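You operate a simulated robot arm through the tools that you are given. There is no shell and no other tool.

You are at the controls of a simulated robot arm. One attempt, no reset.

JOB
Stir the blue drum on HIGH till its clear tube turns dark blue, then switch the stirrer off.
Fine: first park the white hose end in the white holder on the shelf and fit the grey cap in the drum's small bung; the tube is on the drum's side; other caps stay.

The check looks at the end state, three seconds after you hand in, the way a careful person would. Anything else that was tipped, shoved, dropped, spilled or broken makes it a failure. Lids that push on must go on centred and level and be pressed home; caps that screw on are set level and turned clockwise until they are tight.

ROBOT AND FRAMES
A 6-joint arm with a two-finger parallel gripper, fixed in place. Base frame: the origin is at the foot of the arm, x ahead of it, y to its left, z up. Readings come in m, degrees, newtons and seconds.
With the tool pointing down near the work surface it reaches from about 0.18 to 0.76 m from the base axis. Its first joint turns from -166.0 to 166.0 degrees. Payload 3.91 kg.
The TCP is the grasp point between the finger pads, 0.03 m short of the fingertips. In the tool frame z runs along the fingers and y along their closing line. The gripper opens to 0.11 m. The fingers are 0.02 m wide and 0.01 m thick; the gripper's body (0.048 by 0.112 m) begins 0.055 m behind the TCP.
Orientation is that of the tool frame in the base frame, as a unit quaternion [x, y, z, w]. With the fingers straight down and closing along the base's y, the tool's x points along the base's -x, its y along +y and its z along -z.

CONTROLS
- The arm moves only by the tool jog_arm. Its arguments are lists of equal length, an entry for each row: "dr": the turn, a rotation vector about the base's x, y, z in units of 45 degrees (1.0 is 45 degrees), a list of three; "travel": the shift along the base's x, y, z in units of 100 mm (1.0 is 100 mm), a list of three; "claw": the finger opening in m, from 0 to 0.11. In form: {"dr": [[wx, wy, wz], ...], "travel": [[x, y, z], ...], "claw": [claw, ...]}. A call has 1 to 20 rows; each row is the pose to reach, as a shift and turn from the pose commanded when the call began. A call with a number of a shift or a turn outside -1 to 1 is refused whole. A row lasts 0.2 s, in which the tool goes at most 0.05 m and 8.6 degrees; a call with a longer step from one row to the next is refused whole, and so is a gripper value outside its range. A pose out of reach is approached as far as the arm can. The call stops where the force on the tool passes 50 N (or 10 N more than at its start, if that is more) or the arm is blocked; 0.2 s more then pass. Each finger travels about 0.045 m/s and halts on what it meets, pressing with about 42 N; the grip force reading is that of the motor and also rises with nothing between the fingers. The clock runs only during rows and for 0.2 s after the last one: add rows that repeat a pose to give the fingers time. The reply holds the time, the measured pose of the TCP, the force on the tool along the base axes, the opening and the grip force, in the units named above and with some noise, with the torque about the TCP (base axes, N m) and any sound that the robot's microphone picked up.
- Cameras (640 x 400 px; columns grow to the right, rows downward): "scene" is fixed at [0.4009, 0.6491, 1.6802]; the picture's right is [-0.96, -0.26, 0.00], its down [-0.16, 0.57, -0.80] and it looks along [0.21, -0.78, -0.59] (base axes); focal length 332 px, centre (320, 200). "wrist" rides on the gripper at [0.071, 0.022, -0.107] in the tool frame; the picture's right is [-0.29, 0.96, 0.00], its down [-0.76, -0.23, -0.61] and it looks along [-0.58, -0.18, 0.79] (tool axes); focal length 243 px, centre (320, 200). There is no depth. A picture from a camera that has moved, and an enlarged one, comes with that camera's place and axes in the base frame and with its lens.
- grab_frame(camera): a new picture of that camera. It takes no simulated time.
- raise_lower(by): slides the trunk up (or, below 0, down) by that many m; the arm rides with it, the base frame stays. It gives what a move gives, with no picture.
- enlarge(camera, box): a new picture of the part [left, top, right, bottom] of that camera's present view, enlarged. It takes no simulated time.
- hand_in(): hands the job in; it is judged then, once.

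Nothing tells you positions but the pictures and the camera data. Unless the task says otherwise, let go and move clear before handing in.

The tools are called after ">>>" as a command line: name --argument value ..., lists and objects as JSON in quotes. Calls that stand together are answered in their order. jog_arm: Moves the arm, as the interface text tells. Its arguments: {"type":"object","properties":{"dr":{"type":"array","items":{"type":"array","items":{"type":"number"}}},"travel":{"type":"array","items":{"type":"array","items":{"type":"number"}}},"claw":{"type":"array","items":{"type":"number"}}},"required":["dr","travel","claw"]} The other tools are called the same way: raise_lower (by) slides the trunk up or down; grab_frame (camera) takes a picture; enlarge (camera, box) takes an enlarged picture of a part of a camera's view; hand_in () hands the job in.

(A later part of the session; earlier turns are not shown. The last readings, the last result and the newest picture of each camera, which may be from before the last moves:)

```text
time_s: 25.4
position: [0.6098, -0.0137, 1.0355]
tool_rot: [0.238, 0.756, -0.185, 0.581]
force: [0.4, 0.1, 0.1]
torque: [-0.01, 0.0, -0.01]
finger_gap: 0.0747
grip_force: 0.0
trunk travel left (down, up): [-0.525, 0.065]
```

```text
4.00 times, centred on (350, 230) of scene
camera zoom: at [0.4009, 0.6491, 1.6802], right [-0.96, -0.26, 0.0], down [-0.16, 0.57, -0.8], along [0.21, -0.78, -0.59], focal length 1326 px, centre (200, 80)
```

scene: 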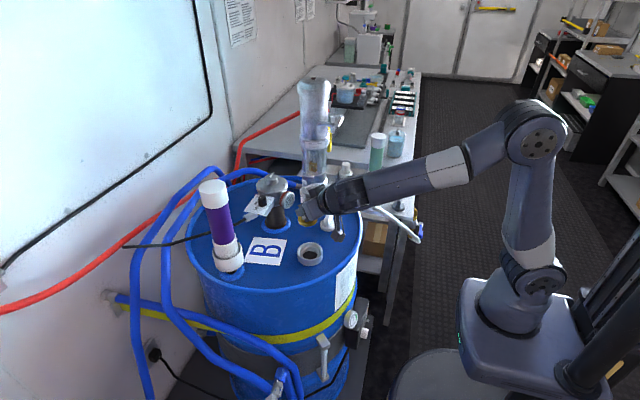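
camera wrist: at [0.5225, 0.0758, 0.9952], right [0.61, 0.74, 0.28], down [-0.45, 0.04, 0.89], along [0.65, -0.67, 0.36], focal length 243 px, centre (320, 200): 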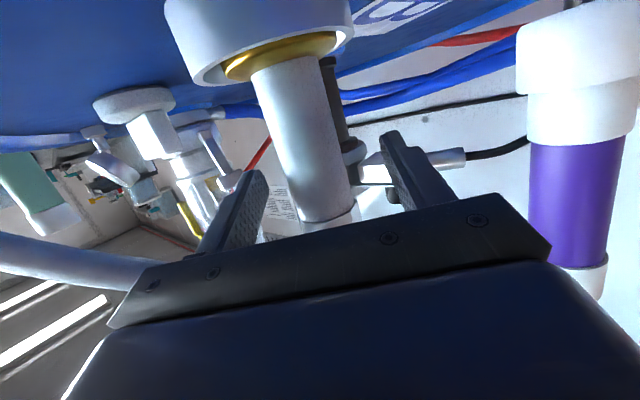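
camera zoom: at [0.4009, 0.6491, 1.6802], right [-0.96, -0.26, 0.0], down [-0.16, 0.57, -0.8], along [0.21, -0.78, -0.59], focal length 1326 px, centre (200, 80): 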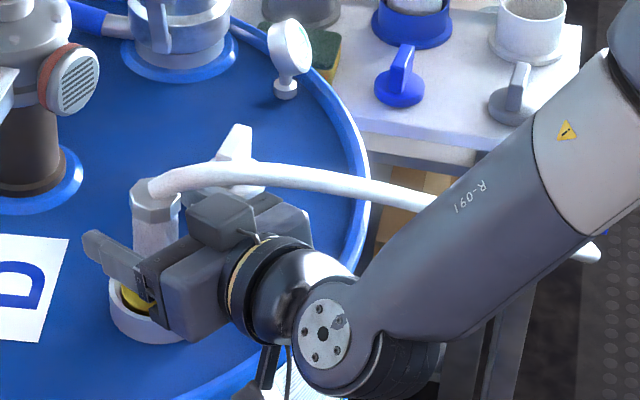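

The fingers now straddle the tube just under the hex. Closing the grip again.

>>> jog_arm --dr '[[0, 0, 0], [0, 0, 0], [0, 0, 0], [0, 0, 0], [0, 0, 0]]' --travel '[[0, 0, 0], [0, 0, 0], [0, 0, 0], [0, 0, 0], [0, 0, 0]]' --claw '[0.06, 0.045, 0.03, 0.02, 0.02]'

>>> jog_arm --dr '[[0, 0, 0], [0, 0, 0], [0, 0, 0], [0, 0, 0], [0, 0, 0]]' --travel '[[0, 0, 0.08], [0, 0, 0.2], [0, 0, 0.4], [0, 0, 0.6], [0, 0, 0.6]]' --claw '[0.02, 0.02, 0.02, 0.02, 0.02]'

>>> grab_frame --camera "wrist"

>>> enlarge --camera "scene" --box '[270, 160, 430, 280]'

```text
time_s: 26.6
position: [0.6114, -0.0134, 1.0364]
tool_rot: [0.238, 0.756, -0.185, 0.581]
force: [-0.2, -0.3, 0.3]
torque: [0.01, -0.08, -0.04]
finger_gap: 0.0321
grip_force: 41.5
trunk travel left (down, up): [-0.525, 0.065]
```

```text
time_s: 27.8
position: [0.6119, -0.0124, 1.0972]
tool_rot: [0.238, 0.756, -0.185, 0.581]
force: [1.0, -0.1, -1.6]
torque: [0.01, 0.0, -0.01]
finger_gap: 0.0319
grip_force: 42.5
trunk travel left (down, up): [-0.525, 0.065]
```

```text
taken
camera wrist: at [0.5229, 0.0756, 1.0553], right [0.61, 0.74, 0.28], down [-0.45, 0.04, 0.89], along [0.65, -0.67, 0.36], focal length 243 px, centre (320, 200)
```

wrist: 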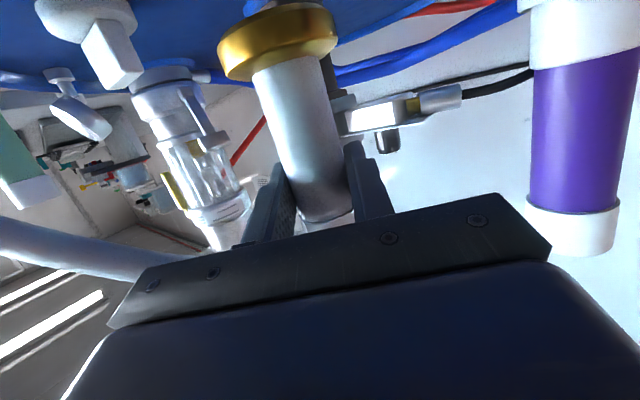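

```text
3.33 times, centred on (350, 220) of scene
camera zoom: at [0.4009, 0.6491, 1.6802], right [-0.96, -0.26, 0.0], down [-0.16, 0.57, -0.8], along [0.21, -0.78, -0.59], focal length 1105 px, centre (220, 133)
```

zoom: 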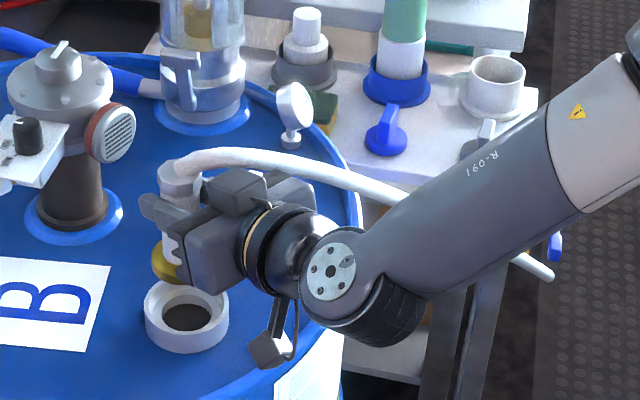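

The wand is gripped higher and clear of the bung. I'll raise it a little and carry it back toward the shelf.

>>> jog_arm --dr '[[0, 0, 0], [0, 0, 0], [0, 0, 0], [0, 0, 0], [0, 0, 0]]' --travel '[[-0.15, 0, 0.2], [-0.4, -0.2, 0.4], [-0.65, -0.4, 0.4], [-0.95, -0.7, 0.4], [-0.95, -0.7, 0.4]]' --claw '[0.02, 0.02, 0.02, 0.02, 0.02]'

>>> jog_arm --dr '[[0, 0, 0], [0, 0, 0], [0, 0, 0], [0, 0, 0], [0, 0, 0]]' --travel '[[-0.15, -0.25, 0], [-0.3, -0.5, 0], [-0.45, -0.75, 0], [-0.6, -1.0, 0], [-0.6, -1.0, 0]]' --claw '[0.02, 0.02, 0.02, 0.02, 0.02]'

>>> jog_arm --dr '[[0, 0, -0.05], [0, 0, -0.1], [0, 0, -0.1], [0, 0, -0.1], [0, 0, -0.1]]' --travel '[[-0.12, -0.25, 0], [-0.25, -0.5, 0], [-0.37, -0.75, 0], [-0.5, -1.0, 0], [-0.5, -1.0, 0]]' --claw '[0.02, 0.02, 0.02, 0.02, 0.02]'

>>> grab_frame --camera "wrist"

>>> grab_frame --camera "scene"

```text
time_s: 29.0
position: [0.5147, -0.0829, 1.1347]
tool_rot: [0.237, 0.756, -0.185, 0.581]
force: [-0.5, 0.4, -2.8]
torque: [0.0, -0.01, -0.01]
finger_gap: 0.0324
grip_force: 42.0
trunk travel left (down, up): [-0.525, 0.065]
```

```text
time_s: 30.2
position: [0.4556, -0.1826, 1.1364]
tool_rot: [0.238, 0.756, -0.185, 0.581]
force: [-0.4, -0.8, -3.1]
torque: [0.0, 0.02, 0.01]
finger_gap: 0.0324
grip_force: 42.2
trunk travel left (down, up): [-0.525, 0.065]
```

```text
time_s: 31.4
position: [0.4216, -0.2558, 1.138]
tool_rot: [0.268, 0.747, -0.209, 0.572]
force: [-0.6, 0.2, -2.5]
torque: [0.01, 0.0, -0.02]
finger_gap: 0.0323
grip_force: 41.9
out of reach, approached as far as the arm can: row 3, 4, 5
trunk travel left (down, up): [-0.525, 0.065]
```

```text
taken
camera wrist: at [0.3401, -0.1597, 1.0967], right [0.67, 0.69, 0.28], down [-0.44, 0.08, 0.89], along [0.59, -0.72, 0.36], focal length 243 px, centre (320, 200)
```

wrist: 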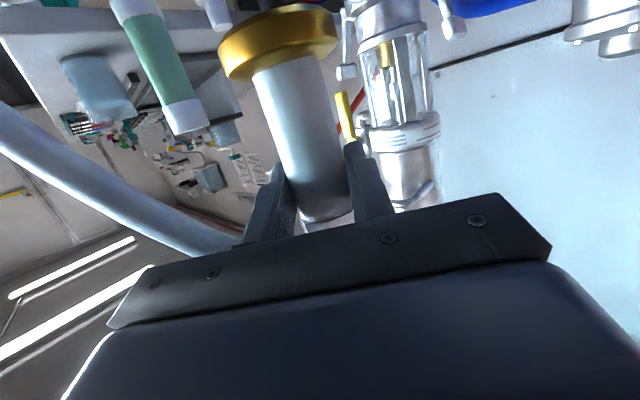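

```text
taken
```

scene: 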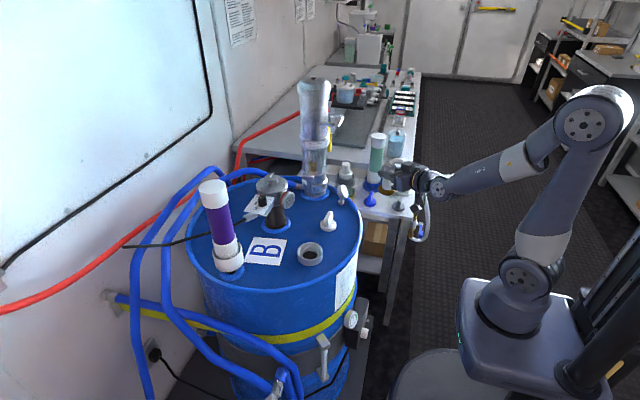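

The flatter hand can't fold that close to the base, so I'll swing around on a wider arc.

>>> jog_arm --dr '[[0, 0, 0], [0, 0, 0], [0, 0, 0], [0, 0, 0]]' --travel '[[0.2, 0.0, 0], [0.4, -0.05, 0], [0.5, -0.1, 0], [0.5, -0.1, 0]]' --claw '[0.02, 0.02, 0.02, 0.02]'

```text
time_s: 32.4
position: [0.4717, -0.2645, 1.1375]
tool_rot: [0.266, 0.747, -0.206, 0.573]
force: [0.6, 0.0, -2.5]
torque: [0.02, 0.04, 0.02]
finger_gap: 0.0324
grip_force: 41.7
trunk travel left (down, up): [-0.525, 0.065]
```

>>> jog_arm --dr '[[0, 0, -0.02], [0, 0, -0.05], [0, 0, -0.08], [0, 0, -0.12], [0, 0, -0.12]]' --travel '[[-0.05, -0.25, 0], [-0.1, -0.5, 0], [-0.15, -0.75, 0], [-0.2, -1.0, 0], [-0.2, -1.0, 0]]' --claw '[0.02, 0.02, 0.02, 0.02, 0.02]'

>>> jog_arm --dr '[[0, 0, 0], [0, 0, 0], [0, 0, 0], [0, 0, 0], [0, 0, 0]]' --travel '[[-0.1, -0.25, 0], [-0.2, -0.5, 0], [-0.35, -0.75, 0], [-0.45, -1.0, 0], [-0.45, -1.0, 0]]' --claw '[0.02, 0.02, 0.02, 0.02, 0.02]'

>>> grab_frame --camera "wrist"

>>> enlarge --camera "scene" --box '[330, 120, 450, 250]'

```text
time_s: 33.6
position: [0.4645, -0.35, 1.1388]
tool_rot: [0.306, 0.732, -0.238, 0.56]
force: [-0.4, -0.6, -3.7]
torque: [0.01, -0.05, 0.0]
finger_gap: 0.0325
grip_force: 41.8
out of reach, approached as far as the arm can: row 2, 3, 4, 5
trunk travel left (down, up): [-0.525, 0.065]
```

```text
time_s: 34.8
position: [0.4743, -0.3617, 1.1499]
tool_rot: [0.304, 0.733, -0.236, 0.561]
force: [-0.1, 0.3, -3.0]
torque: [0.04, 0.03, 0.01]
finger_gap: 0.0323
grip_force: 42.0
out of reach, approached as far as the arm can: row 1, 2, 3, 4, 5
trunk travel left (down, up): [-0.525, 0.065]
```

```text
taken
camera wrist: at [0.4022, -0.2584, 1.1094], right [0.73, 0.62, 0.28], down [-0.43, 0.12, 0.89], along [0.52, -0.78, 0.36], focal length 243 px, centre (320, 200)
```

wrist: 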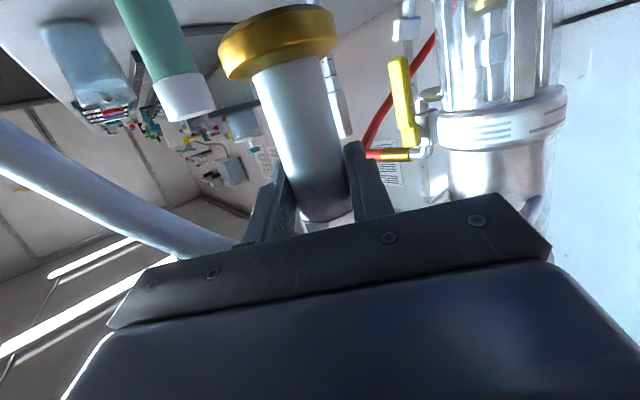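

```text
3.08 times, centred on (390, 185) of scene
camera zoom: at [0.4009, 0.6491, 1.6802], right [-0.96, -0.26, 0.0], down [-0.16, 0.57, -0.8], along [0.21, -0.78, -0.59], focal length 1020 px, centre (105, 246)
```

zoom: 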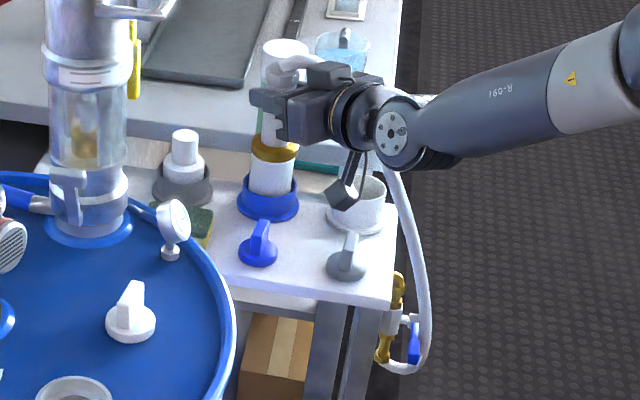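

The arm hit a reach limit here, so I'll try a wider radius, staying above the shelf items.

>>> jog_arm --dr '[[0, 0, 0], [0, 0, 0], [0, 0, 0], [0, 0, 0]]' --travel '[[0.1, -0.15, 0], [0.2, -0.35, 0], [0.2, -0.6, 0], [0.2, -0.6, 0]]' --claw '[0.02, 0.02, 0.02, 0.02]'

```text
time_s: 35.8
position: [0.5112, -0.4035, 1.154]
tool_rot: [0.305, 0.733, -0.237, 0.56]
force: [0.5, -0.3, -2.1]
torque: [0.06, 0.01, 0.02]
finger_gap: 0.0326
grip_force: 41.8
out of reach, approached as far as the arm can: row 2, 3, 4
trunk travel left (down, up): [-0.525, 0.065]
```

The limit seems to need the hand yawed about 8° or more past the radial direction. I'll rotate the hand clockwise in place, then move on.

>>> jog_arm --dr '[[0, 0, -0.15], [0, 0, -0.3], [0, 0, -0.45], [0, 0, -0.6], [0, 0, -0.75], [0, 0, -0.75]]' --travel '[[0, 0, 0], [0, 0, 0], [0, 0, 0], [-0.1, 0, 0], [-0.2, 0, 0], [-0.2, 0, 0]]' --claw '[0.02, 0.02, 0.02, 0.02, 0.02, 0.02]'

>>> grab_frame --camera "wrist"

>>> enlarge --camera "scene" --box '[300, 100, 460, 250]'

```text
time_s: 37.2
position: [0.4903, -0.4026, 1.1546]
tool_rot: [0.502, 0.614, -0.387, 0.47]
force: [-0.5, 0.0, -3.4]
torque: [0.02, 0.01, -0.01]
finger_gap: 0.0326
grip_force: 42.2
trunk travel left (down, up): [-0.525, 0.065]
```

```text
taken
camera wrist: at [0.4868, -0.2785, 1.1129], right [0.95, 0.11, 0.28], down [-0.3, 0.34, 0.89], along [0.01, -0.93, 0.36], focal length 243 px, centre (320, 200)
```

wrist: 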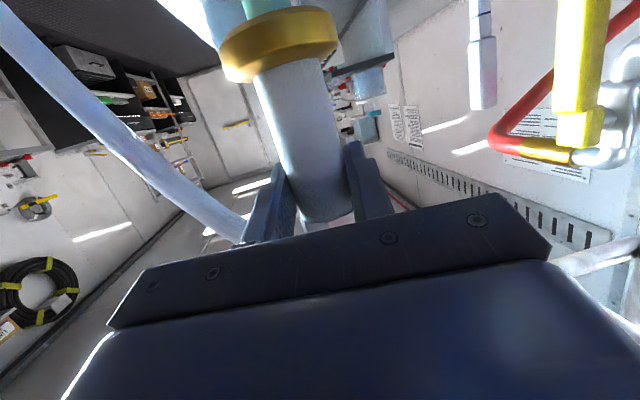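

```text
2.67 times, centred on (380, 175) of scene
camera zoom: at [0.4009, 0.6491, 1.6802], right [-0.96, -0.26, 0.0], down [-0.16, 0.57, -0.8], along [0.21, -0.78, -0.59], focal length 884 px, centre (160, 267)
```

zoom: 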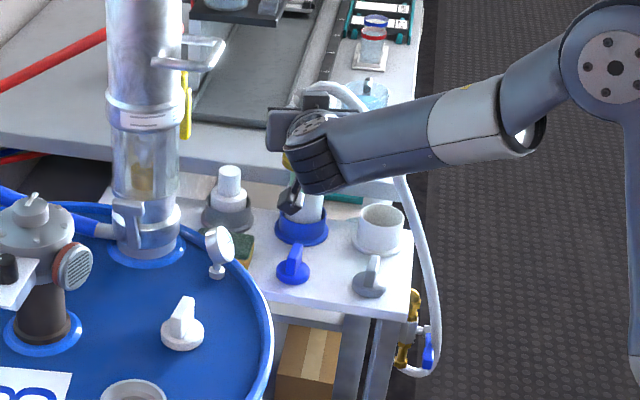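

>>> jog_arm --dr '[[0, 0, 0], [0, 0, 0], [0, 0, 0], [0, 0, 0], [0, 0, 0]]' --travel '[[-0.2, -0.2, 0], [-0.4, -0.45, 0], [-0.6, -0.7, 0], [-0.8, -0.95, 0], [-0.8, -0.95, 0]]' --claw '[0.02, 0.02, 0.02, 0.02, 0.02]'

>>> grab_frame --camera "wrist"

>>> enlarge --camera "scene" --box '[300, 100, 460, 250]'

```text
time_s: 38.4
position: [0.4091, -0.4996, 1.1539]
tool_rot: [0.501, 0.614, -0.386, 0.471]
force: [1.0, 0.0, -3.4]
torque: [0.05, 0.03, 0.0]
finger_gap: 0.0319
grip_force: 41.7
trunk travel left (down, up): [-0.525, 0.065]
```

```text
taken
camera wrist: at [0.4055, -0.3743, 1.1124], right [0.95, 0.12, 0.28], down [-0.3, 0.34, 0.89], along [0.01, -0.93, 0.36], focal length 243 px, centre (320, 200)
```

wrist: 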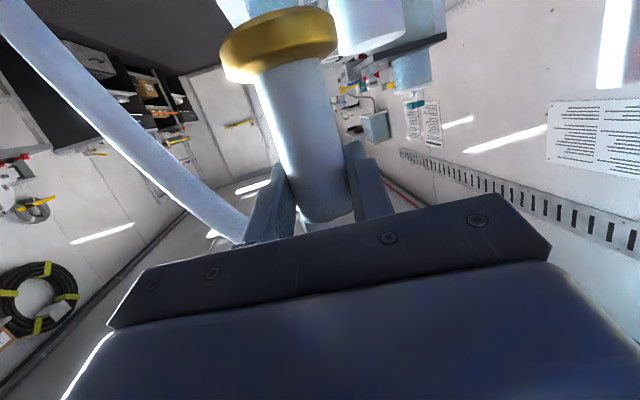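

```text
2.67 times, centred on (380, 175) of scene
camera zoom: at [0.4009, 0.6491, 1.6802], right [-0.96, -0.26, 0.0], down [-0.16, 0.57, -0.8], along [0.21, -0.78, -0.59], focal length 884 px, centre (160, 267)
```

zoom: 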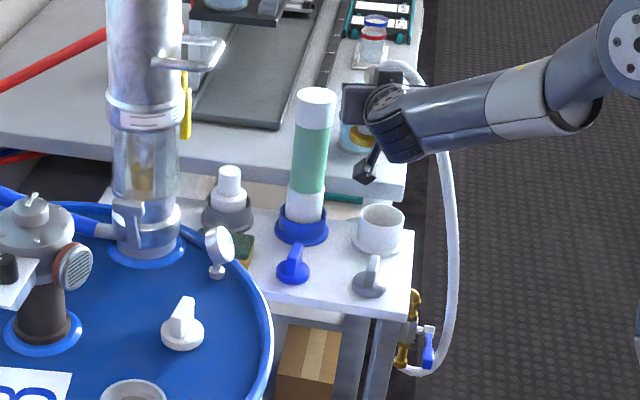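

A better plan is to grip the wand from above on its hex, with the hose leaving between the fingers. Then the camera and fingers clear everything near the holder. I'll take the wand back to the bung to re-grip it that way.

>>> jog_arm --dr '[[0, 0, 0], [0, 0, 0], [0, 0, 0], [0, 0, 0], [0, 0, 0]]' --travel '[[0.2, 0.25, 0], [0.4, 0.5, 0], [0.6, 0.75, 0], [0.8, 0.97, 0], [0.8, 0.97, 0]]' --claw '[0.02, 0.02, 0.02, 0.02, 0.02]'

>>> jog_arm --dr '[[0, 0, 0.08], [0, 0, 0.16], [0, 0, 0.23], [0, 0, 0.3], [0, 0, 0.3]]' --travel '[[0, 0.25, 0], [0, 0.5, 0], [0, 0.75, 0], [0, 1.0, 0], [0, 1.0, 0]]' --claw '[0.02, 0.02, 0.02, 0.02, 0.02]'

>>> jog_arm --dr '[[0, 0, 0.08], [0, 0, 0.16], [0, 0, 0.23], [0, 0, 0.3], [0, 0, 0.3]]' --travel '[[0, 0.25, 0], [0, 0.5, 0], [0.1, 0.75, 0], [0.2, 1.0, 0], [0.2, 1.0, 0]]' --claw '[0.02, 0.02, 0.02, 0.02, 0.02]'

>>> jog_arm --dr '[[0, 0, 0.09], [0, 0, 0.18], [0, 0, 0.27], [0, 0, 0.3646], [0, 0, 0.3646]]' --travel '[[0.1, 0.25, 0], [0.2, 0.5, 0], [0.35, 0.75, 0], [0.5, 1.0, 0], [0.5, 1.0, 0]]' --claw '[0.02, 0.02, 0.02, 0.02, 0.02]'

```text
time_s: 39.6
position: [0.4909, -0.4014, 1.1531]
tool_rot: [0.502, 0.614, -0.387, 0.47]
force: [-0.1, -0.5, -2.6]
torque: [0.03, -0.01, 0.0]
finger_gap: 0.0323
grip_force: 41.8
trunk travel left (down, up): [-0.525, 0.065]
```

```text
time_s: 40.8
position: [0.4911, -0.3012, 1.1553]
tool_rot: [0.426, 0.669, -0.329, 0.513]
force: [-0.4, -0.4, -3.0]
torque: [0.01, 0.02, 0.03]
finger_gap: 0.0322
grip_force: 42.1
trunk travel left (down, up): [-0.525, 0.065]
```

```text
time_s: 42.0
position: [0.5111, -0.2012, 1.1535]
tool_rot: [0.345, 0.714, -0.266, 0.548]
force: [-0.1, 1.0, -2.5]
torque: [0.03, 0.0, 0.04]
finger_gap: 0.0321
grip_force: 42.4
trunk travel left (down, up): [-0.525, 0.065]
```

```text
time_s: 43.2
position: [0.5619, -0.1007, 1.1537]
tool_rot: [0.239, 0.756, -0.186, 0.58]
force: [0.2, -0.4, -3.0]
torque: [-0.02, 0.01, -0.01]
finger_gap: 0.0321
grip_force: 42.2
trunk travel left (down, up): [-0.525, 0.065]
```

>>> jog_arm --dr '[[0, 0, 0], [0, 0, 0], [0, 0, 0], [0, 0, 0]]' --travel '[[0.15, 0.3, 0], [0.35, 0.6, -0.1], [0.5, 0.875, -0.3], [0.5, 0.875, -0.5]]' --claw '[0.02, 0.02, 0.02, 0.02]'

>>> grab_frame --camera "wrist"

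>>> enlarge --camera "scene" --box '[270, 180, 400, 280]'

```text
time_s: 44.2
position: [0.6113, -0.0132, 1.1029]
tool_rot: [0.24, 0.756, -0.186, 0.58]
force: [0.4, 0.4, -2.6]
torque: [-0.01, 0.04, -0.02]
finger_gap: 0.0322
grip_force: 42.4
trunk travel left (down, up): [-0.525, 0.065]
```

```text
taken
camera wrist: at [0.522, 0.0755, 1.0627], right [0.61, 0.74, 0.28], down [-0.45, 0.04, 0.89], along [0.65, -0.67, 0.36], focal length 243 px, centre (320, 200)
```

wrist: 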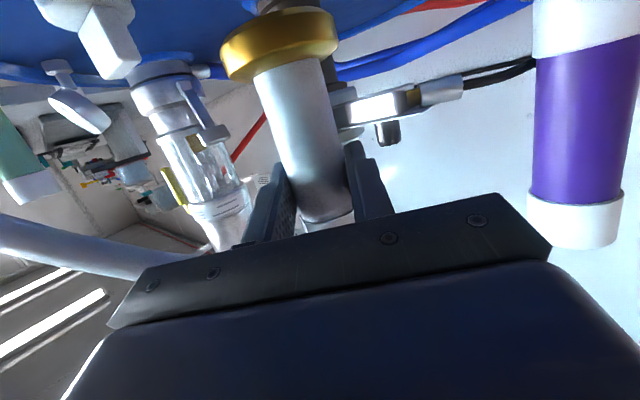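

```text
4.00 times, centred on (335, 230) of scene
camera zoom: at [0.4009, 0.6491, 1.6802], right [-0.96, -0.26, 0.0], down [-0.16, 0.57, -0.8], along [0.21, -0.78, -0.59], focal length 1326 px, centre (260, 80)
```

zoom: 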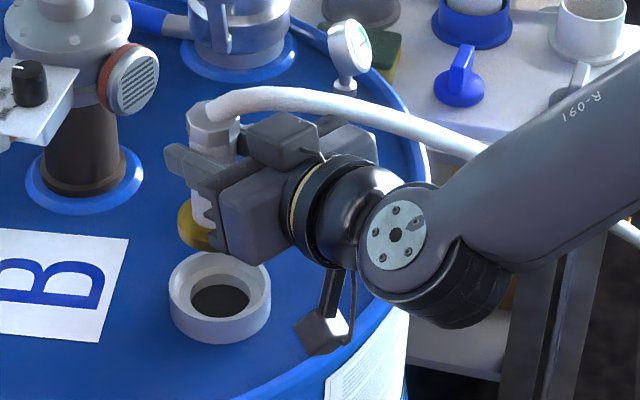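

The wand is lined up over the bung again, so I'm lowering it until it seats.

>>> jog_arm --dr '[[0, 0, 0], [0, 0, 0], [0, 0, 0], [0, 0, 0], [0, 0, 0], [0, 0, 0]]' --travel '[[0, 0, -0.2], [0, 0, -0.4], [0, 0, -0.5], [0, 0, -0.58], [0, 0, -0.65], [0, 0, -0.67]]' --claw '[0.02, 0.02, 0.02, 0.02, 0.02, 0.02]'

>>> grab_frame --camera "wrist"

```text
time_s: 45.6
position: [0.6115, -0.0148, 1.0371]
tool_rot: [0.24, 0.756, -0.187, 0.58]
force: [0.2, -0.3, -2.6]
torque: [0.0, 0.01, 0.01]
finger_gap: 0.0325
grip_force: 42.0
trunk travel left (down, up): [-0.525, 0.065]
```

```text
taken
camera wrist: at [0.5227, 0.0752, 0.9959], right [0.61, 0.74, 0.28], down [-0.45, 0.04, 0.89], along [0.65, -0.67, 0.36], focal length 243 px, centre (320, 200)
```

wrist: 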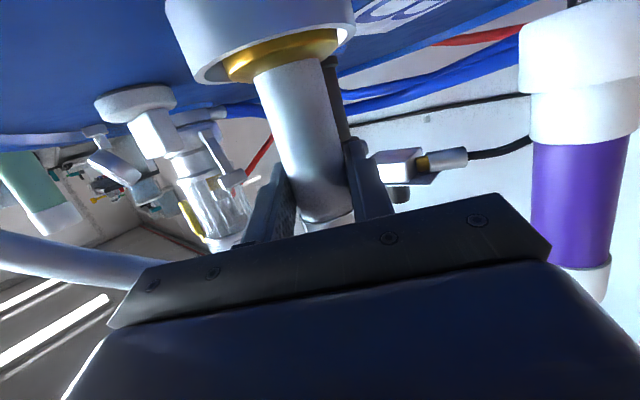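

>>> jog_arm --dr '[[0, 0, 0], [0, 0, 0], [0, 0, 0]]' --travel '[[0, 0, -0.01], [0, 0, -0.02], [0, 0, -0.025]]' --claw '[0.02, 0.02, 0.02]'

```text
time_s: 46.4
position: [0.6105, -0.0144, 1.0351]
tool_rot: [0.239, 0.755, -0.186, 0.582]
force: [-0.1, -0.5, 5.0]
torque: [0.07, 0.08, -0.01]
finger_gap: 0.0326
grip_force: 42.2
trunk travel left (down, up): [-0.525, 0.065]
```

It's seated, with about 5 N of upward contact. I'm releasing and backing straight out along the fingers.

>>> jog_arm --dr '[[0, 0, 0], [0, 0, 0], [0, 0, 0], [0, 0, 0], [0, 0, 0]]' --travel '[[0, 0, 0], [0, 0, 0], [0, 0, 0], [0, 0, 0], [0, 0, 0]]' --claw '[0.036, 0.05, 0.065, 0.08, 0.08]'

>>> jog_arm --dr '[[0, 0, 0], [0, 0, 0], [0, 0, 0], [0, 0, 0], [0, 0, 0]]' --travel '[[-0.2, 0.14, 0.065], [-0.4, 0.28, 0.13], [-0.6, 0.42, 0.2], [-0.95, 0.67, 0.31], [-0.95, 0.67, 0.31]]' --claw '[0.08, 0.08, 0.08, 0.08, 0.08]'

>>> grab_frame --camera "wrist"

>>> enlarge --camera "scene" --box '[270, 180, 430, 280]'

```text
time_s: 47.6
position: [0.6107, -0.0129, 1.0341]
tool_rot: [0.239, 0.756, -0.186, 0.581]
force: [0.0, 0.6, 1.3]
torque: [0.03, 0.0, -0.02]
finger_gap: 0.08
grip_force: 0.0
trunk travel left (down, up): [-0.525, 0.065]
```

```text
time_s: 48.8
position: [0.5142, 0.053, 1.0651]
tool_rot: [0.239, 0.757, -0.185, 0.58]
force: [0.2, 0.2, -0.2]
torque: [0.05, 0.01, -0.01]
finger_gap: 0.08
grip_force: 0.0
trunk travel left (down, up): [-0.525, 0.065]
```

```text
taken
camera wrist: at [0.4261, 0.1421, 1.024], right [0.61, 0.74, 0.28], down [-0.45, 0.04, 0.89], along [0.65, -0.67, 0.36], focal length 243 px, centre (320, 200)
```

wrist: 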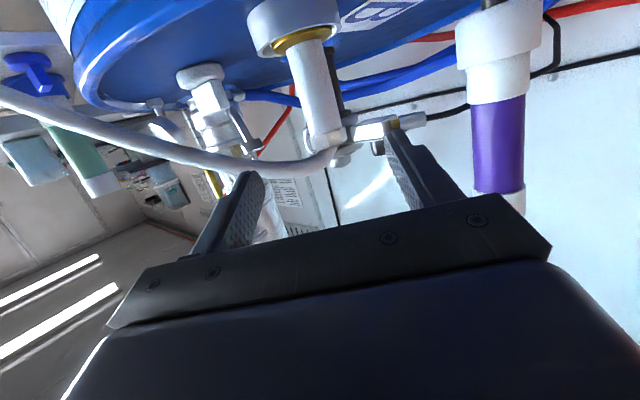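

```text
4.00 times, centred on (350, 230) of scene
camera zoom: at [0.4009, 0.6491, 1.6802], right [-0.96, -0.26, 0.0], down [-0.16, 0.57, -0.8], along [0.21, -0.78, -0.59], focal length 1326 px, centre (200, 80)
```

zoom: 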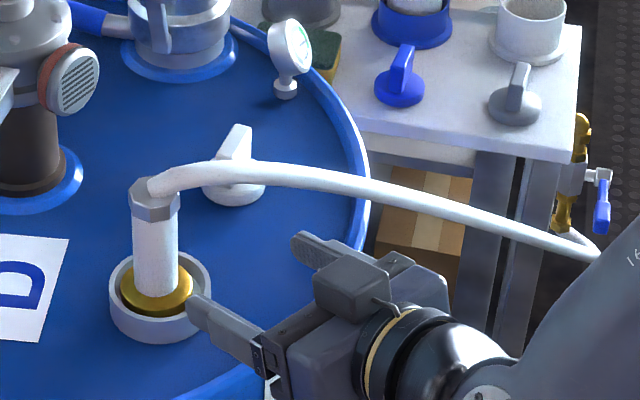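

The wand stands upright and undisturbed. I'll bring the tool back to pointing straight down, yawed so the fingers close across the hose direction.

>>> jog_arm --dr '[[0.08, 0.113, 0], [0.16, 0.227, 0], [0.24, 0.341, 0], [0.32, 0.454, 0], [0.4, 0.568, 0], [0.48, 0.681, 0], [0.48, 0.681, 0]]' --travel '[[0, 0, 0.1], [0, 0, 0.25], [0, 0, 0.45], [0, 0, 0.65], [0, 0, 0.85], [0, 0, 1.0], [0, 0, 1.0]]' --claw '[0.08, 0.08, 0.08, 0.08, 0.08, 0.08, 0.08]'

>>> jog_arm --dr '[[0.08, 0.113, 0], [0.16, 0.227, 0], [0.24, 0.341, 0], [0.32, 0.454, 0], [0.4, 0.568, 0], [0.48, 0.681, 0], [0.48, 0.681, 0]]' --travel '[[0, 0, 0.1], [0, 0, 0.25], [0, 0, 0.4], [0, 0, 0.5], [0, 0, 0.6], [0, 0, 0.6], [0, 0, 0.6]]' --claw '[0.08, 0.08, 0.08, 0.08, 0.08, 0.08, 0.08]'

>>> jog_arm --dr '[[0, 0, 0.15], [0, 0, 0.3], [0, 0, 0.45], [0, 0, 0.6], [0, 0, 0.75], [0, 0, 0.9], [0, 0, 0.9]]' --travel '[[0, 0, 0], [0, 0, 0], [0, 0, 0], [0, 0, 0], [0, 0, 0], [0, 0, 0], [0, 0, 0]]' --claw '[0.08, 0.08, 0.08, 0.08, 0.08, 0.08, 0.08]'

>>> jog_arm --dr '[[0, 0, 0.15], [0, 0, 0.3], [0, 0, 0.45], [0, 0, 0.6], [0, 0, 0.75], [0, 0, 0.88], [0, 0, 0.88]]' --travel '[[0, 0, 0], [0, 0, 0], [0, 0, 0], [0, 0, 0], [0, 0, 0], [0, 0, 0], [0, 0, 0]]' --claw '[0.08, 0.08, 0.08, 0.08, 0.08, 0.08, 0.08]'

>>> grab_frame --camera "wrist"

```text
time_s: 50.4
position: [0.5148, 0.0542, 1.1662]
tool_rot: [0.285, 0.903, -0.098, 0.306]
force: [0.1, 0.0, 0.4]
torque: [-0.01, 0.0, 0.02]
finger_gap: 0.08
grip_force: 0.0
trunk travel left (down, up): [-0.525, 0.065]
```

```text
time_s: 52.0
position: [0.5158, 0.0537, 1.2262]
tool_rot: [0.301, 0.954, -0.001, 0.0]
force: [0.2, -0.1, 0.0]
torque: [-0.01, 0.0, 0.0]
finger_gap: 0.08
grip_force: 0.1
trunk travel left (down, up): [-0.525, 0.065]
```

```text
time_s: 53.6
position: [0.5145, 0.054, 1.2252]
tool_rot: [-0.048, 0.999, -0.001, 0.001]
force: [-0.3, 0.6, -0.4]
torque: [0.01, -0.03, -0.01]
finger_gap: 0.0799
grip_force: 0.0
trunk travel left (down, up): [-0.525, 0.065]
```

```text
time_s: 55.2
position: [0.5164, 0.053, 1.2256]
tool_rot: [-0.385, 0.923, -0.001, 0.001]
force: [0.9, 0.0, -0.6]
torque: [0.01, -0.02, -0.02]
finger_gap: 0.0798
grip_force: 0.0
trunk travel left (down, up): [-0.525, 0.065]
```

```text
taken
camera wrist: at [0.4487, 0.0187, 1.333], right [-0.47, 0.88, 0.0], down [0.7, 0.38, 0.61], along [0.54, 0.29, -0.79], focal length 243 px, centre (320, 200)
```

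wrist: 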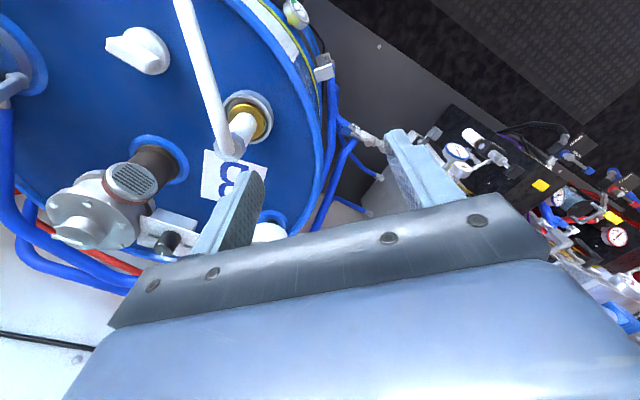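

The tool now points down with the fingers closing across the hose. I'll move over the wand and check alignment.

>>> jog_arm --dr '[[0, 0, 0], [0, 0, 0], [0, 0, 0], [0, 0, 0], [0, 0, 0]]' --travel '[[0.25, -0.17, 0], [0.5, -0.34, 0], [0.75, -0.51, 0], [0.95, -0.67, -0.1], [0.95, -0.67, -0.3]]' --claw '[0.08, 0.08, 0.08, 0.08, 0.08]'

>>> grab_frame --camera "wrist"

>>> enlarge --camera "scene" --box '[250, 150, 400, 280]'

```text
time_s: 56.4
position: [0.6097, -0.0149, 1.1955]
tool_rot: [-0.384, 0.924, 0.0, 0.002]
force: [-0.3, 0.0, 0.3]
torque: [-0.02, 0.01, 0.0]
finger_gap: 0.08
grip_force: 0.2
trunk travel left (down, up): [-0.525, 0.065]
```

```text
taken
camera wrist: at [0.5433, -0.048, 1.3033], right [-0.47, 0.88, 0.0], down [0.7, 0.38, 0.61], along [0.54, 0.29, -0.79], focal length 243 px, centre (320, 200)
```

wrist: 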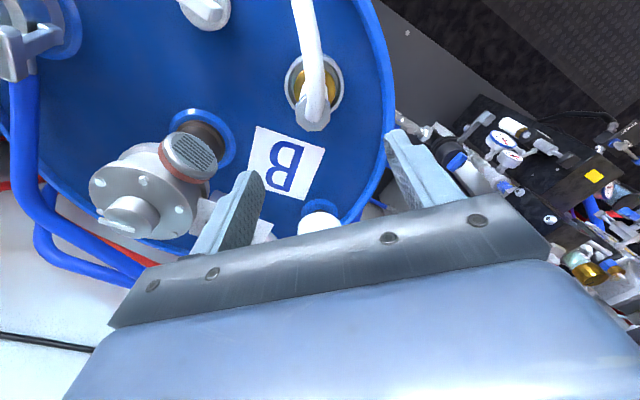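

```text
3.08 times, centred on (325, 215) of scene
camera zoom: at [0.4009, 0.6491, 1.6802], right [-0.96, -0.26, 0.0], down [-0.16, 0.57, -0.8], along [0.21, -0.78, -0.59], focal length 1020 px, centre (305, 154)
```

zoom: 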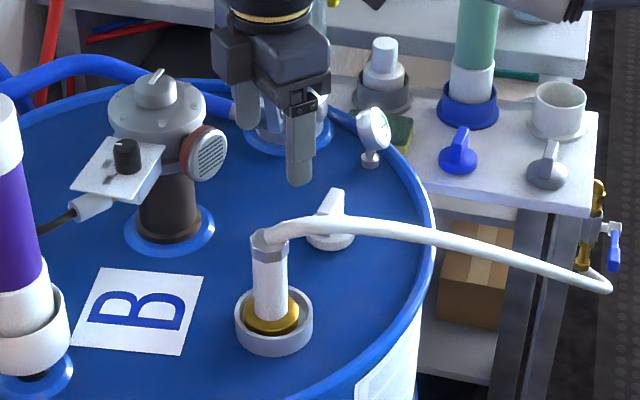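

>>> enlarge --camera "wrist" --box '[260, 40, 380, 140]'

```text
4.00 times, centred on (320, 90) of wrist
camera zoom: at [0.5433, -0.048, 1.3033], right [-0.47, 0.88, 0.0], down [0.7, 0.38, 0.61], along [0.54, 0.29, -0.79], focal length 970 px, centre (320, 640)
```

zoom: 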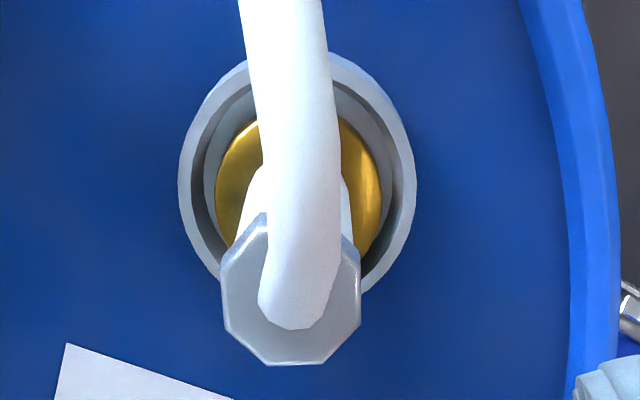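

The hex sits about 6 mm off the finger axis. I'll correct for that and come down so the fingers straddle the hex and upper tube, with the palm above the hose.

>>> jog_arm --dr '[[0, 0, 0], [0, 0, 0], [0, 0, 0], [0, 0, 0]]' --travel '[[0.03, -0.058, -0.25], [0.03, -0.058, -0.5], [0.03, -0.058, -0.75], [0.03, -0.058, -0.75]]' --claw '[0.08, 0.08, 0.08, 0.08]'

>>> grab_frame --camera "wrist"

>>> enlarge --camera "scene" --box '[250, 150, 400, 280]'

```text
time_s: 57.4
position: [0.6136, -0.0204, 1.1213]
tool_rot: [-0.384, 0.923, -0.001, 0.001]
force: [-0.1, -0.2, -0.2]
torque: [0.02, 0.0, 0.0]
finger_gap: 0.0801
grip_force: 0.1
trunk travel left (down, up): [-0.525, 0.065]
```

```text
taken
camera wrist: at [0.5468, -0.0536, 1.2285], right [-0.47, 0.88, 0.0], down [0.7, 0.38, 0.61], along [0.54, 0.29, -0.79], focal length 243 px, centre (320, 200)
```

wrist: 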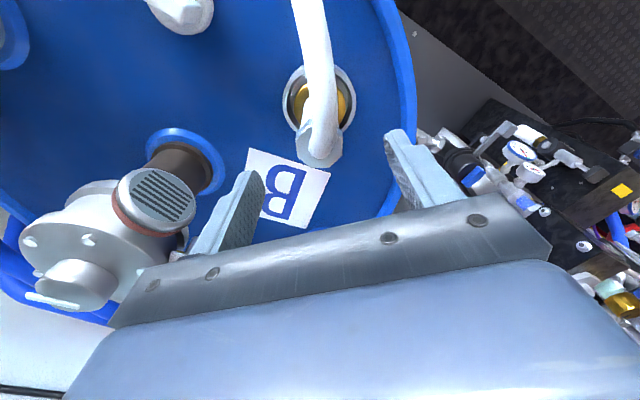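

```text
3.08 times, centred on (325, 215) of scene
camera zoom: at [0.4009, 0.6491, 1.6802], right [-0.96, -0.26, 0.0], down [-0.16, 0.57, -0.8], along [0.21, -0.78, -0.59], focal length 1020 px, centre (305, 154)
```

zoom: 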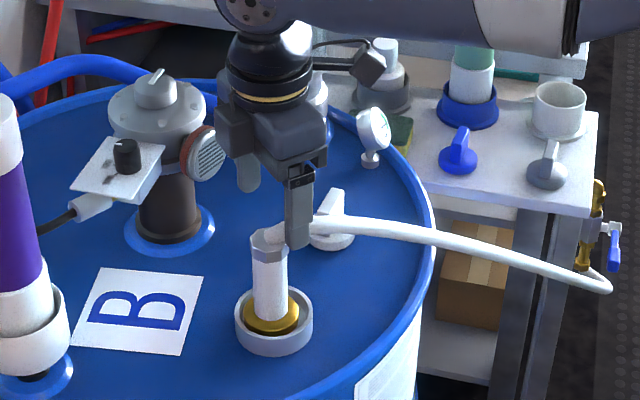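

>>> jog_arm --dr '[[0, 0, 0], [0, 0, 0], [0, 0, 0], [0, 0, 0]]' --travel '[[0, 0, -0.2], [0, 0, -0.4], [0, 0, -0.6], [0, 0, -0.6]]' --claw '[0.08, 0.08, 0.08, 0.08]'

>>> grab_frame --camera "wrist"

>>> enlarge --camera "scene" --box '[270, 180, 390, 280]'

```text
time_s: 58.4
position: [0.6137, -0.0196, 1.0603]
tool_rot: [-0.384, 0.923, -0.001, 0.001]
force: [0.4, -0.8, -1.4]
torque: [0.01, -0.04, 0.03]
finger_gap: 0.0798
grip_force: 0.0
trunk travel left (down, up): [-0.525, 0.065]
```

```text
taken
camera wrist: at [0.5463, -0.0536, 1.1678], right [-0.47, 0.88, 0.0], down [0.7, 0.38, 0.61], along [0.54, 0.29, -0.79], focal length 243 px, centre (320, 200)
```

wrist: 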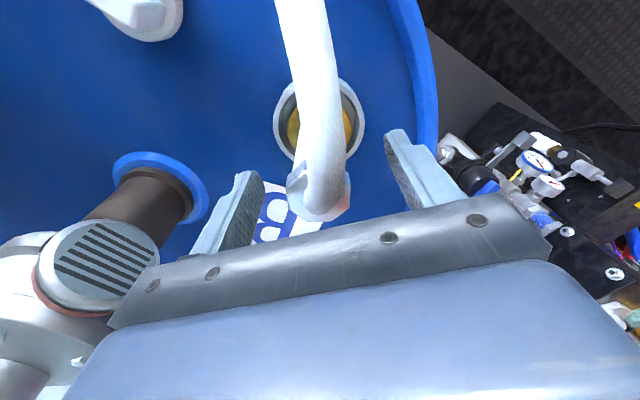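

```text
4.00 times, centred on (330, 230) of scene
camera zoom: at [0.4009, 0.6491, 1.6802], right [-0.96, -0.26, 0.0], down [-0.16, 0.57, -0.8], along [0.21, -0.78, -0.59], focal length 1326 px, centre (280, 80)
```

zoom: 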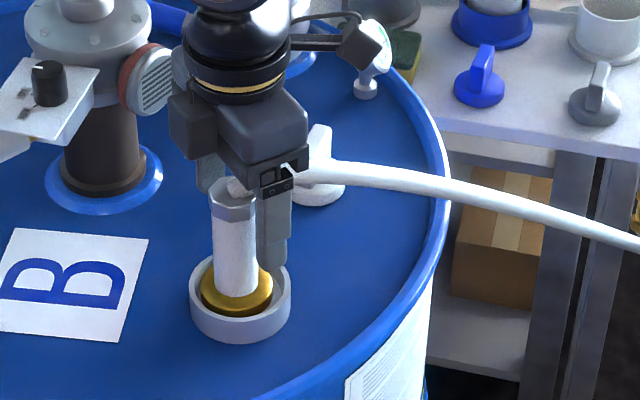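

The hose passes between the fingers under the palm. Closing on the hex.

>>> jog_arm --dr '[[0, 0, 0], [0, 0, 0], [0, 0, 0], [0, 0, 0], [0, 0, 0], [0, 0, 0]]' --travel '[[0, 0, 0], [0, 0, 0], [0, 0, 0], [0, 0, 0], [0, 0, 0], [0, 0, 0]]' --claw '[0.065, 0.05, 0.035, 0.02, 0.02, 0.02]'

>>> grab_frame --camera "wrist"

>>> enlarge --camera "scene" --box '[270, 180, 390, 280]'

```text
time_s: 59.8
position: [0.6132, -0.0192, 1.0605]
tool_rot: [-0.383, 0.924, -0.001, 0.0]
force: [2.1, -1.6, 2.5]
torque: [-0.02, -0.09, -0.02]
finger_gap: 0.0359
grip_force: 41.8
trunk travel left (down, up): [-0.525, 0.065]
```

```text
taken
camera wrist: at [0.5463, -0.0538, 1.1682], right [-0.47, 0.88, 0.0], down [0.7, 0.38, 0.61], along [0.54, 0.29, -0.79], focal length 243 px, centre (320, 200)
```

wrist: 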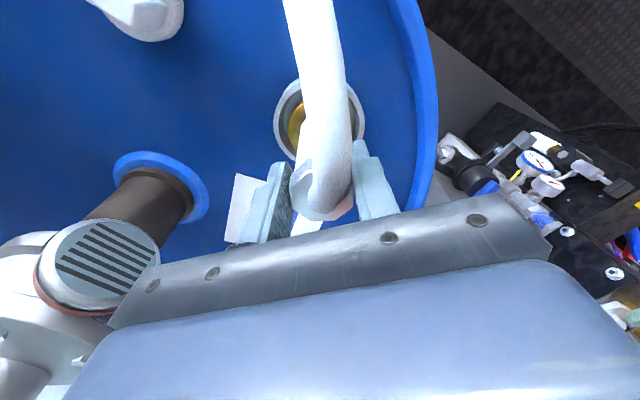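

```text
4.00 times, centred on (330, 230) of scene
camera zoom: at [0.4009, 0.6491, 1.6802], right [-0.96, -0.26, 0.0], down [-0.16, 0.57, -0.8], along [0.21, -0.78, -0.59], focal length 1326 px, centre (280, 80)
```

zoom: 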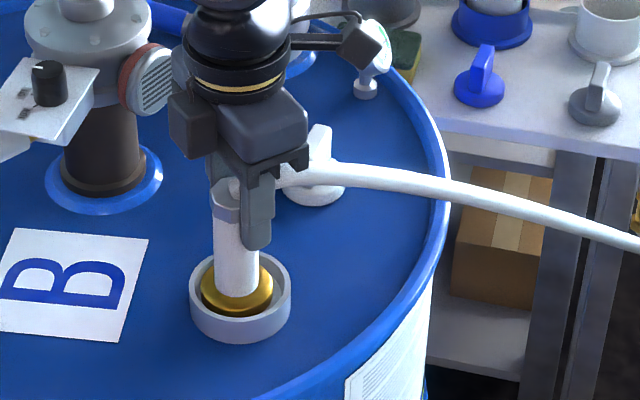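

>>> jog_arm --dr '[[0, 0, 0], [0, 0, 0], [0, 0, 0], [0, 0, 0], [0, 0, 0], [0, 0, 0]]' --travel '[[0, 0, 0.07], [0, 0, 0.2], [0, 0, 0.45], [0, 0, 0.7], [0, 0, 1.0], [0, 0, 1.0]]' --claw '[0.02, 0.02, 0.02, 0.02, 0.02, 0.02]'

>>> grab_frame --camera "wrist"

>>> enlarge --camera "scene" --box '[270, 160, 390, 280]'

```text
time_s: 61.2
position: [0.6135, -0.0212, 1.1597]
tool_rot: [-0.383, 0.924, -0.001, 0.001]
force: [-0.2, 0.3, -2.5]
torque: [0.0, 0.03, 0.01]
finger_gap: 0.0358
grip_force: 41.9
trunk travel left (down, up): [-0.525, 0.065]
```

```text
taken
camera wrist: at [0.5473, -0.0539, 1.2676], right [-0.47, 0.88, 0.0], down [0.7, 0.38, 0.61], along [0.54, 0.29, -0.79], focal length 243 px, centre (320, 200)
```

wrist: 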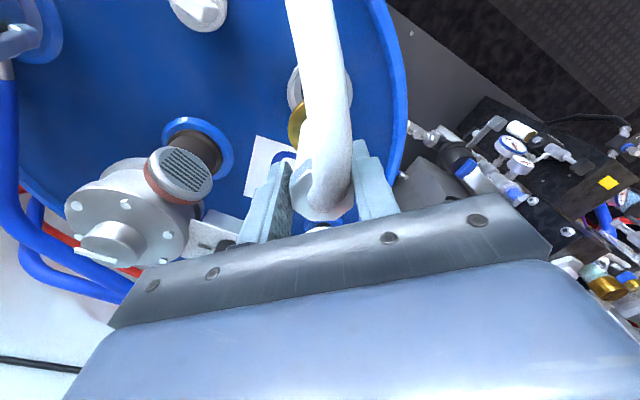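

```text
3.33 times, centred on (330, 220) of scene
camera zoom: at [0.4009, 0.6491, 1.6802], right [-0.96, -0.26, 0.0], down [-0.16, 0.57, -0.8], along [0.21, -0.78, -0.59], focal length 1105 px, centre (287, 133)
```

zoom: 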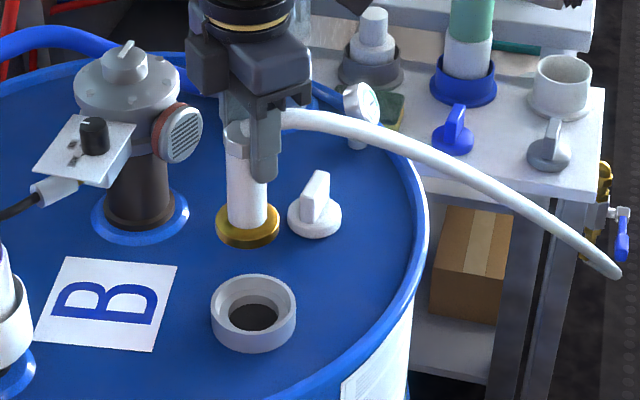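

The wand hangs vertically from a top-down grip. I'm carrying it around to the shelf, turning the hand with the arm.

>>> jog_arm --dr '[[0, 0, 0], [0, 0, 0], [0, 0, 0], [0, 0, 0], [0, 0, 0]]' --travel '[[-0.2, -0.1, 0.1], [-0.45, -0.3, 0.2], [-0.7, -0.5, 0.3], [-1.0, -0.8, 0.3], [-1.0, -0.8, 0.3]]' --claw '[0.02, 0.02, 0.02, 0.02, 0.02]'

>>> jog_arm --dr '[[0, 0, -0.08], [0, 0, -0.16], [0, 0, -0.24], [0, 0, -0.3], [0, 0, -0.3]]' --travel '[[-0.15, -0.25, 0], [-0.3, -0.5, 0], [-0.45, -0.75, 0], [-0.63, -1.0, 0], [-0.63, -1.0, 0]]' --claw '[0.02, 0.02, 0.02, 0.02, 0.02]'

>>> jog_arm --dr '[[0, 0, -0.1], [0, 0, -0.2], [0, 0, -0.3], [0, 0, -0.35], [0, 0, -0.35]]' --travel '[[-0.1, -0.25, 0], [-0.2, -0.5, 0], [-0.3, -0.75, 0], [-0.4, -1.0, 0], [-0.4, -1.0, 0]]' --claw '[0.02, 0.02, 0.02, 0.02, 0.02]'

>>> jog_arm --dr '[[0, 0, -0.1], [0, 0, -0.2], [0, 0, -0.3], [0, 0, -0.35], [0, 0, -0.35]]' --travel '[[-0.06, -0.25, 0], [-0.12, -0.5, 0], [-0.18, -0.75, 0], [-0.25, -1.0, 0], [-0.25, -1.0, 0]]' --claw '[0.02, 0.02, 0.02, 0.02, 0.02]'

>>> grab_frame --camera "wrist"

>>> grab_frame --camera "scene"

```text
time_s: 62.4
position: [0.5121, -0.0994, 1.1897]
tool_rot: [-0.383, 0.924, -0.001, 0.001]
force: [-0.6, -0.2, -2.3]
torque: [-0.02, -0.04, -0.01]
finger_gap: 0.0359
grip_force: 41.8
trunk travel left (down, up): [-0.525, 0.065]
```

```text
time_s: 63.6
position: [0.4497, -0.2009, 1.1913]
tool_rot: [-0.272, 0.962, 0.0, 0.0]
force: [-0.2, 0.7, -2.4]
torque: [-0.02, 0.04, -0.03]
finger_gap: 0.0361
grip_force: 42.3
trunk travel left (down, up): [-0.525, 0.065]
```

```text
time_s: 64.8
position: [0.4112, -0.3009, 1.1902]
tool_rot: [-0.137, 0.991, -0.001, 0.001]
force: [-0.2, 0.3, -2.9]
torque: [0.0, 0.04, 0.03]
finger_gap: 0.0361
grip_force: 42.0
trunk travel left (down, up): [-0.525, 0.065]
```

```text
time_s: 66.0
position: [0.3842, -0.4018, 1.1898]
tool_rot: [0.0, 1.0, -0.002, 0.0]
force: [-0.4, 0.0, -2.6]
torque: [0.01, -0.03, -0.02]
finger_gap: 0.0361
grip_force: 42.0
trunk travel left (down, up): [-0.525, 0.065]
```

```text
taken
camera wrist: at [0.3125, -0.3776, 1.2974], right [0.29, 0.96, 0.0], down [0.76, -0.23, 0.61], along [0.58, -0.18, -0.79], focal length 243 px, centre (320, 200)
```

wrist: 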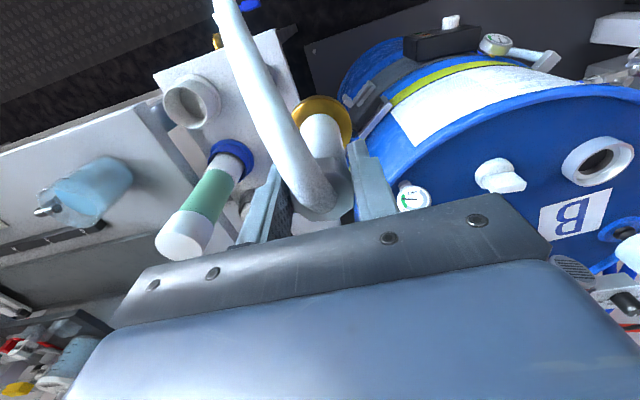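

```text
taken
```

scene: 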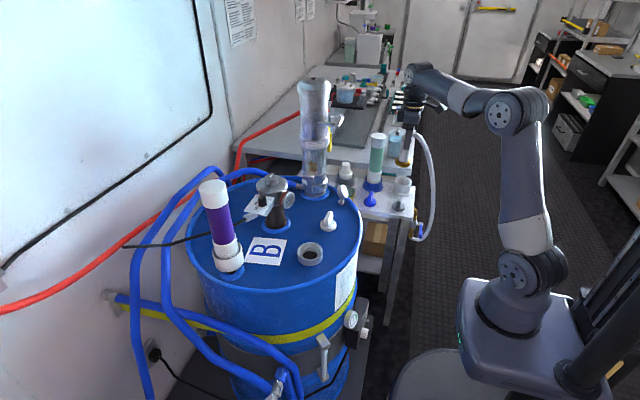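

>>> enlarge --camera "wrist" --box '[140, 20, 300, 140]'

>>> enlarge --camera "scene" --box '[340, 110, 450, 230]'

```text
3.33 times, centred on (220, 80) of wrist
camera zoom: at [0.3125, -0.3776, 1.2974], right [0.29, 0.96, 0.0], down [0.76, -0.23, 0.61], along [0.58, -0.18, -0.79], focal length 809 px, centre (653, 600)
```

zoom: 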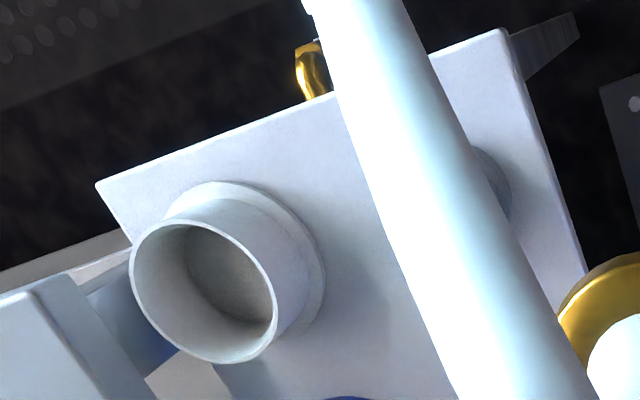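

```text
3.33 times, centred on (395, 170) of scene
camera zoom: at [0.4009, 0.6491, 1.6802], right [-0.96, -0.26, 0.0], down [-0.16, 0.57, -0.8], along [0.21, -0.78, -0.59], focal length 1105 px, centre (70, 300)
```

zoom: 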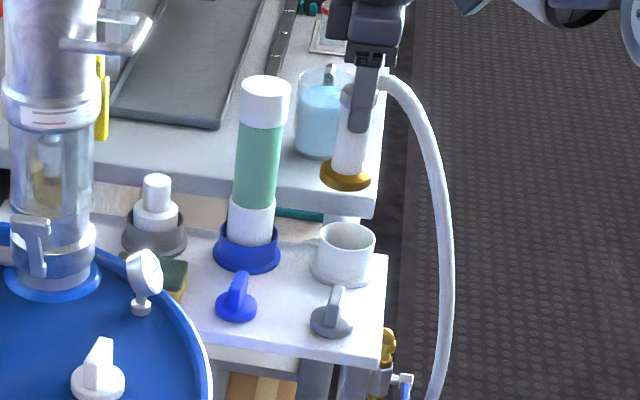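

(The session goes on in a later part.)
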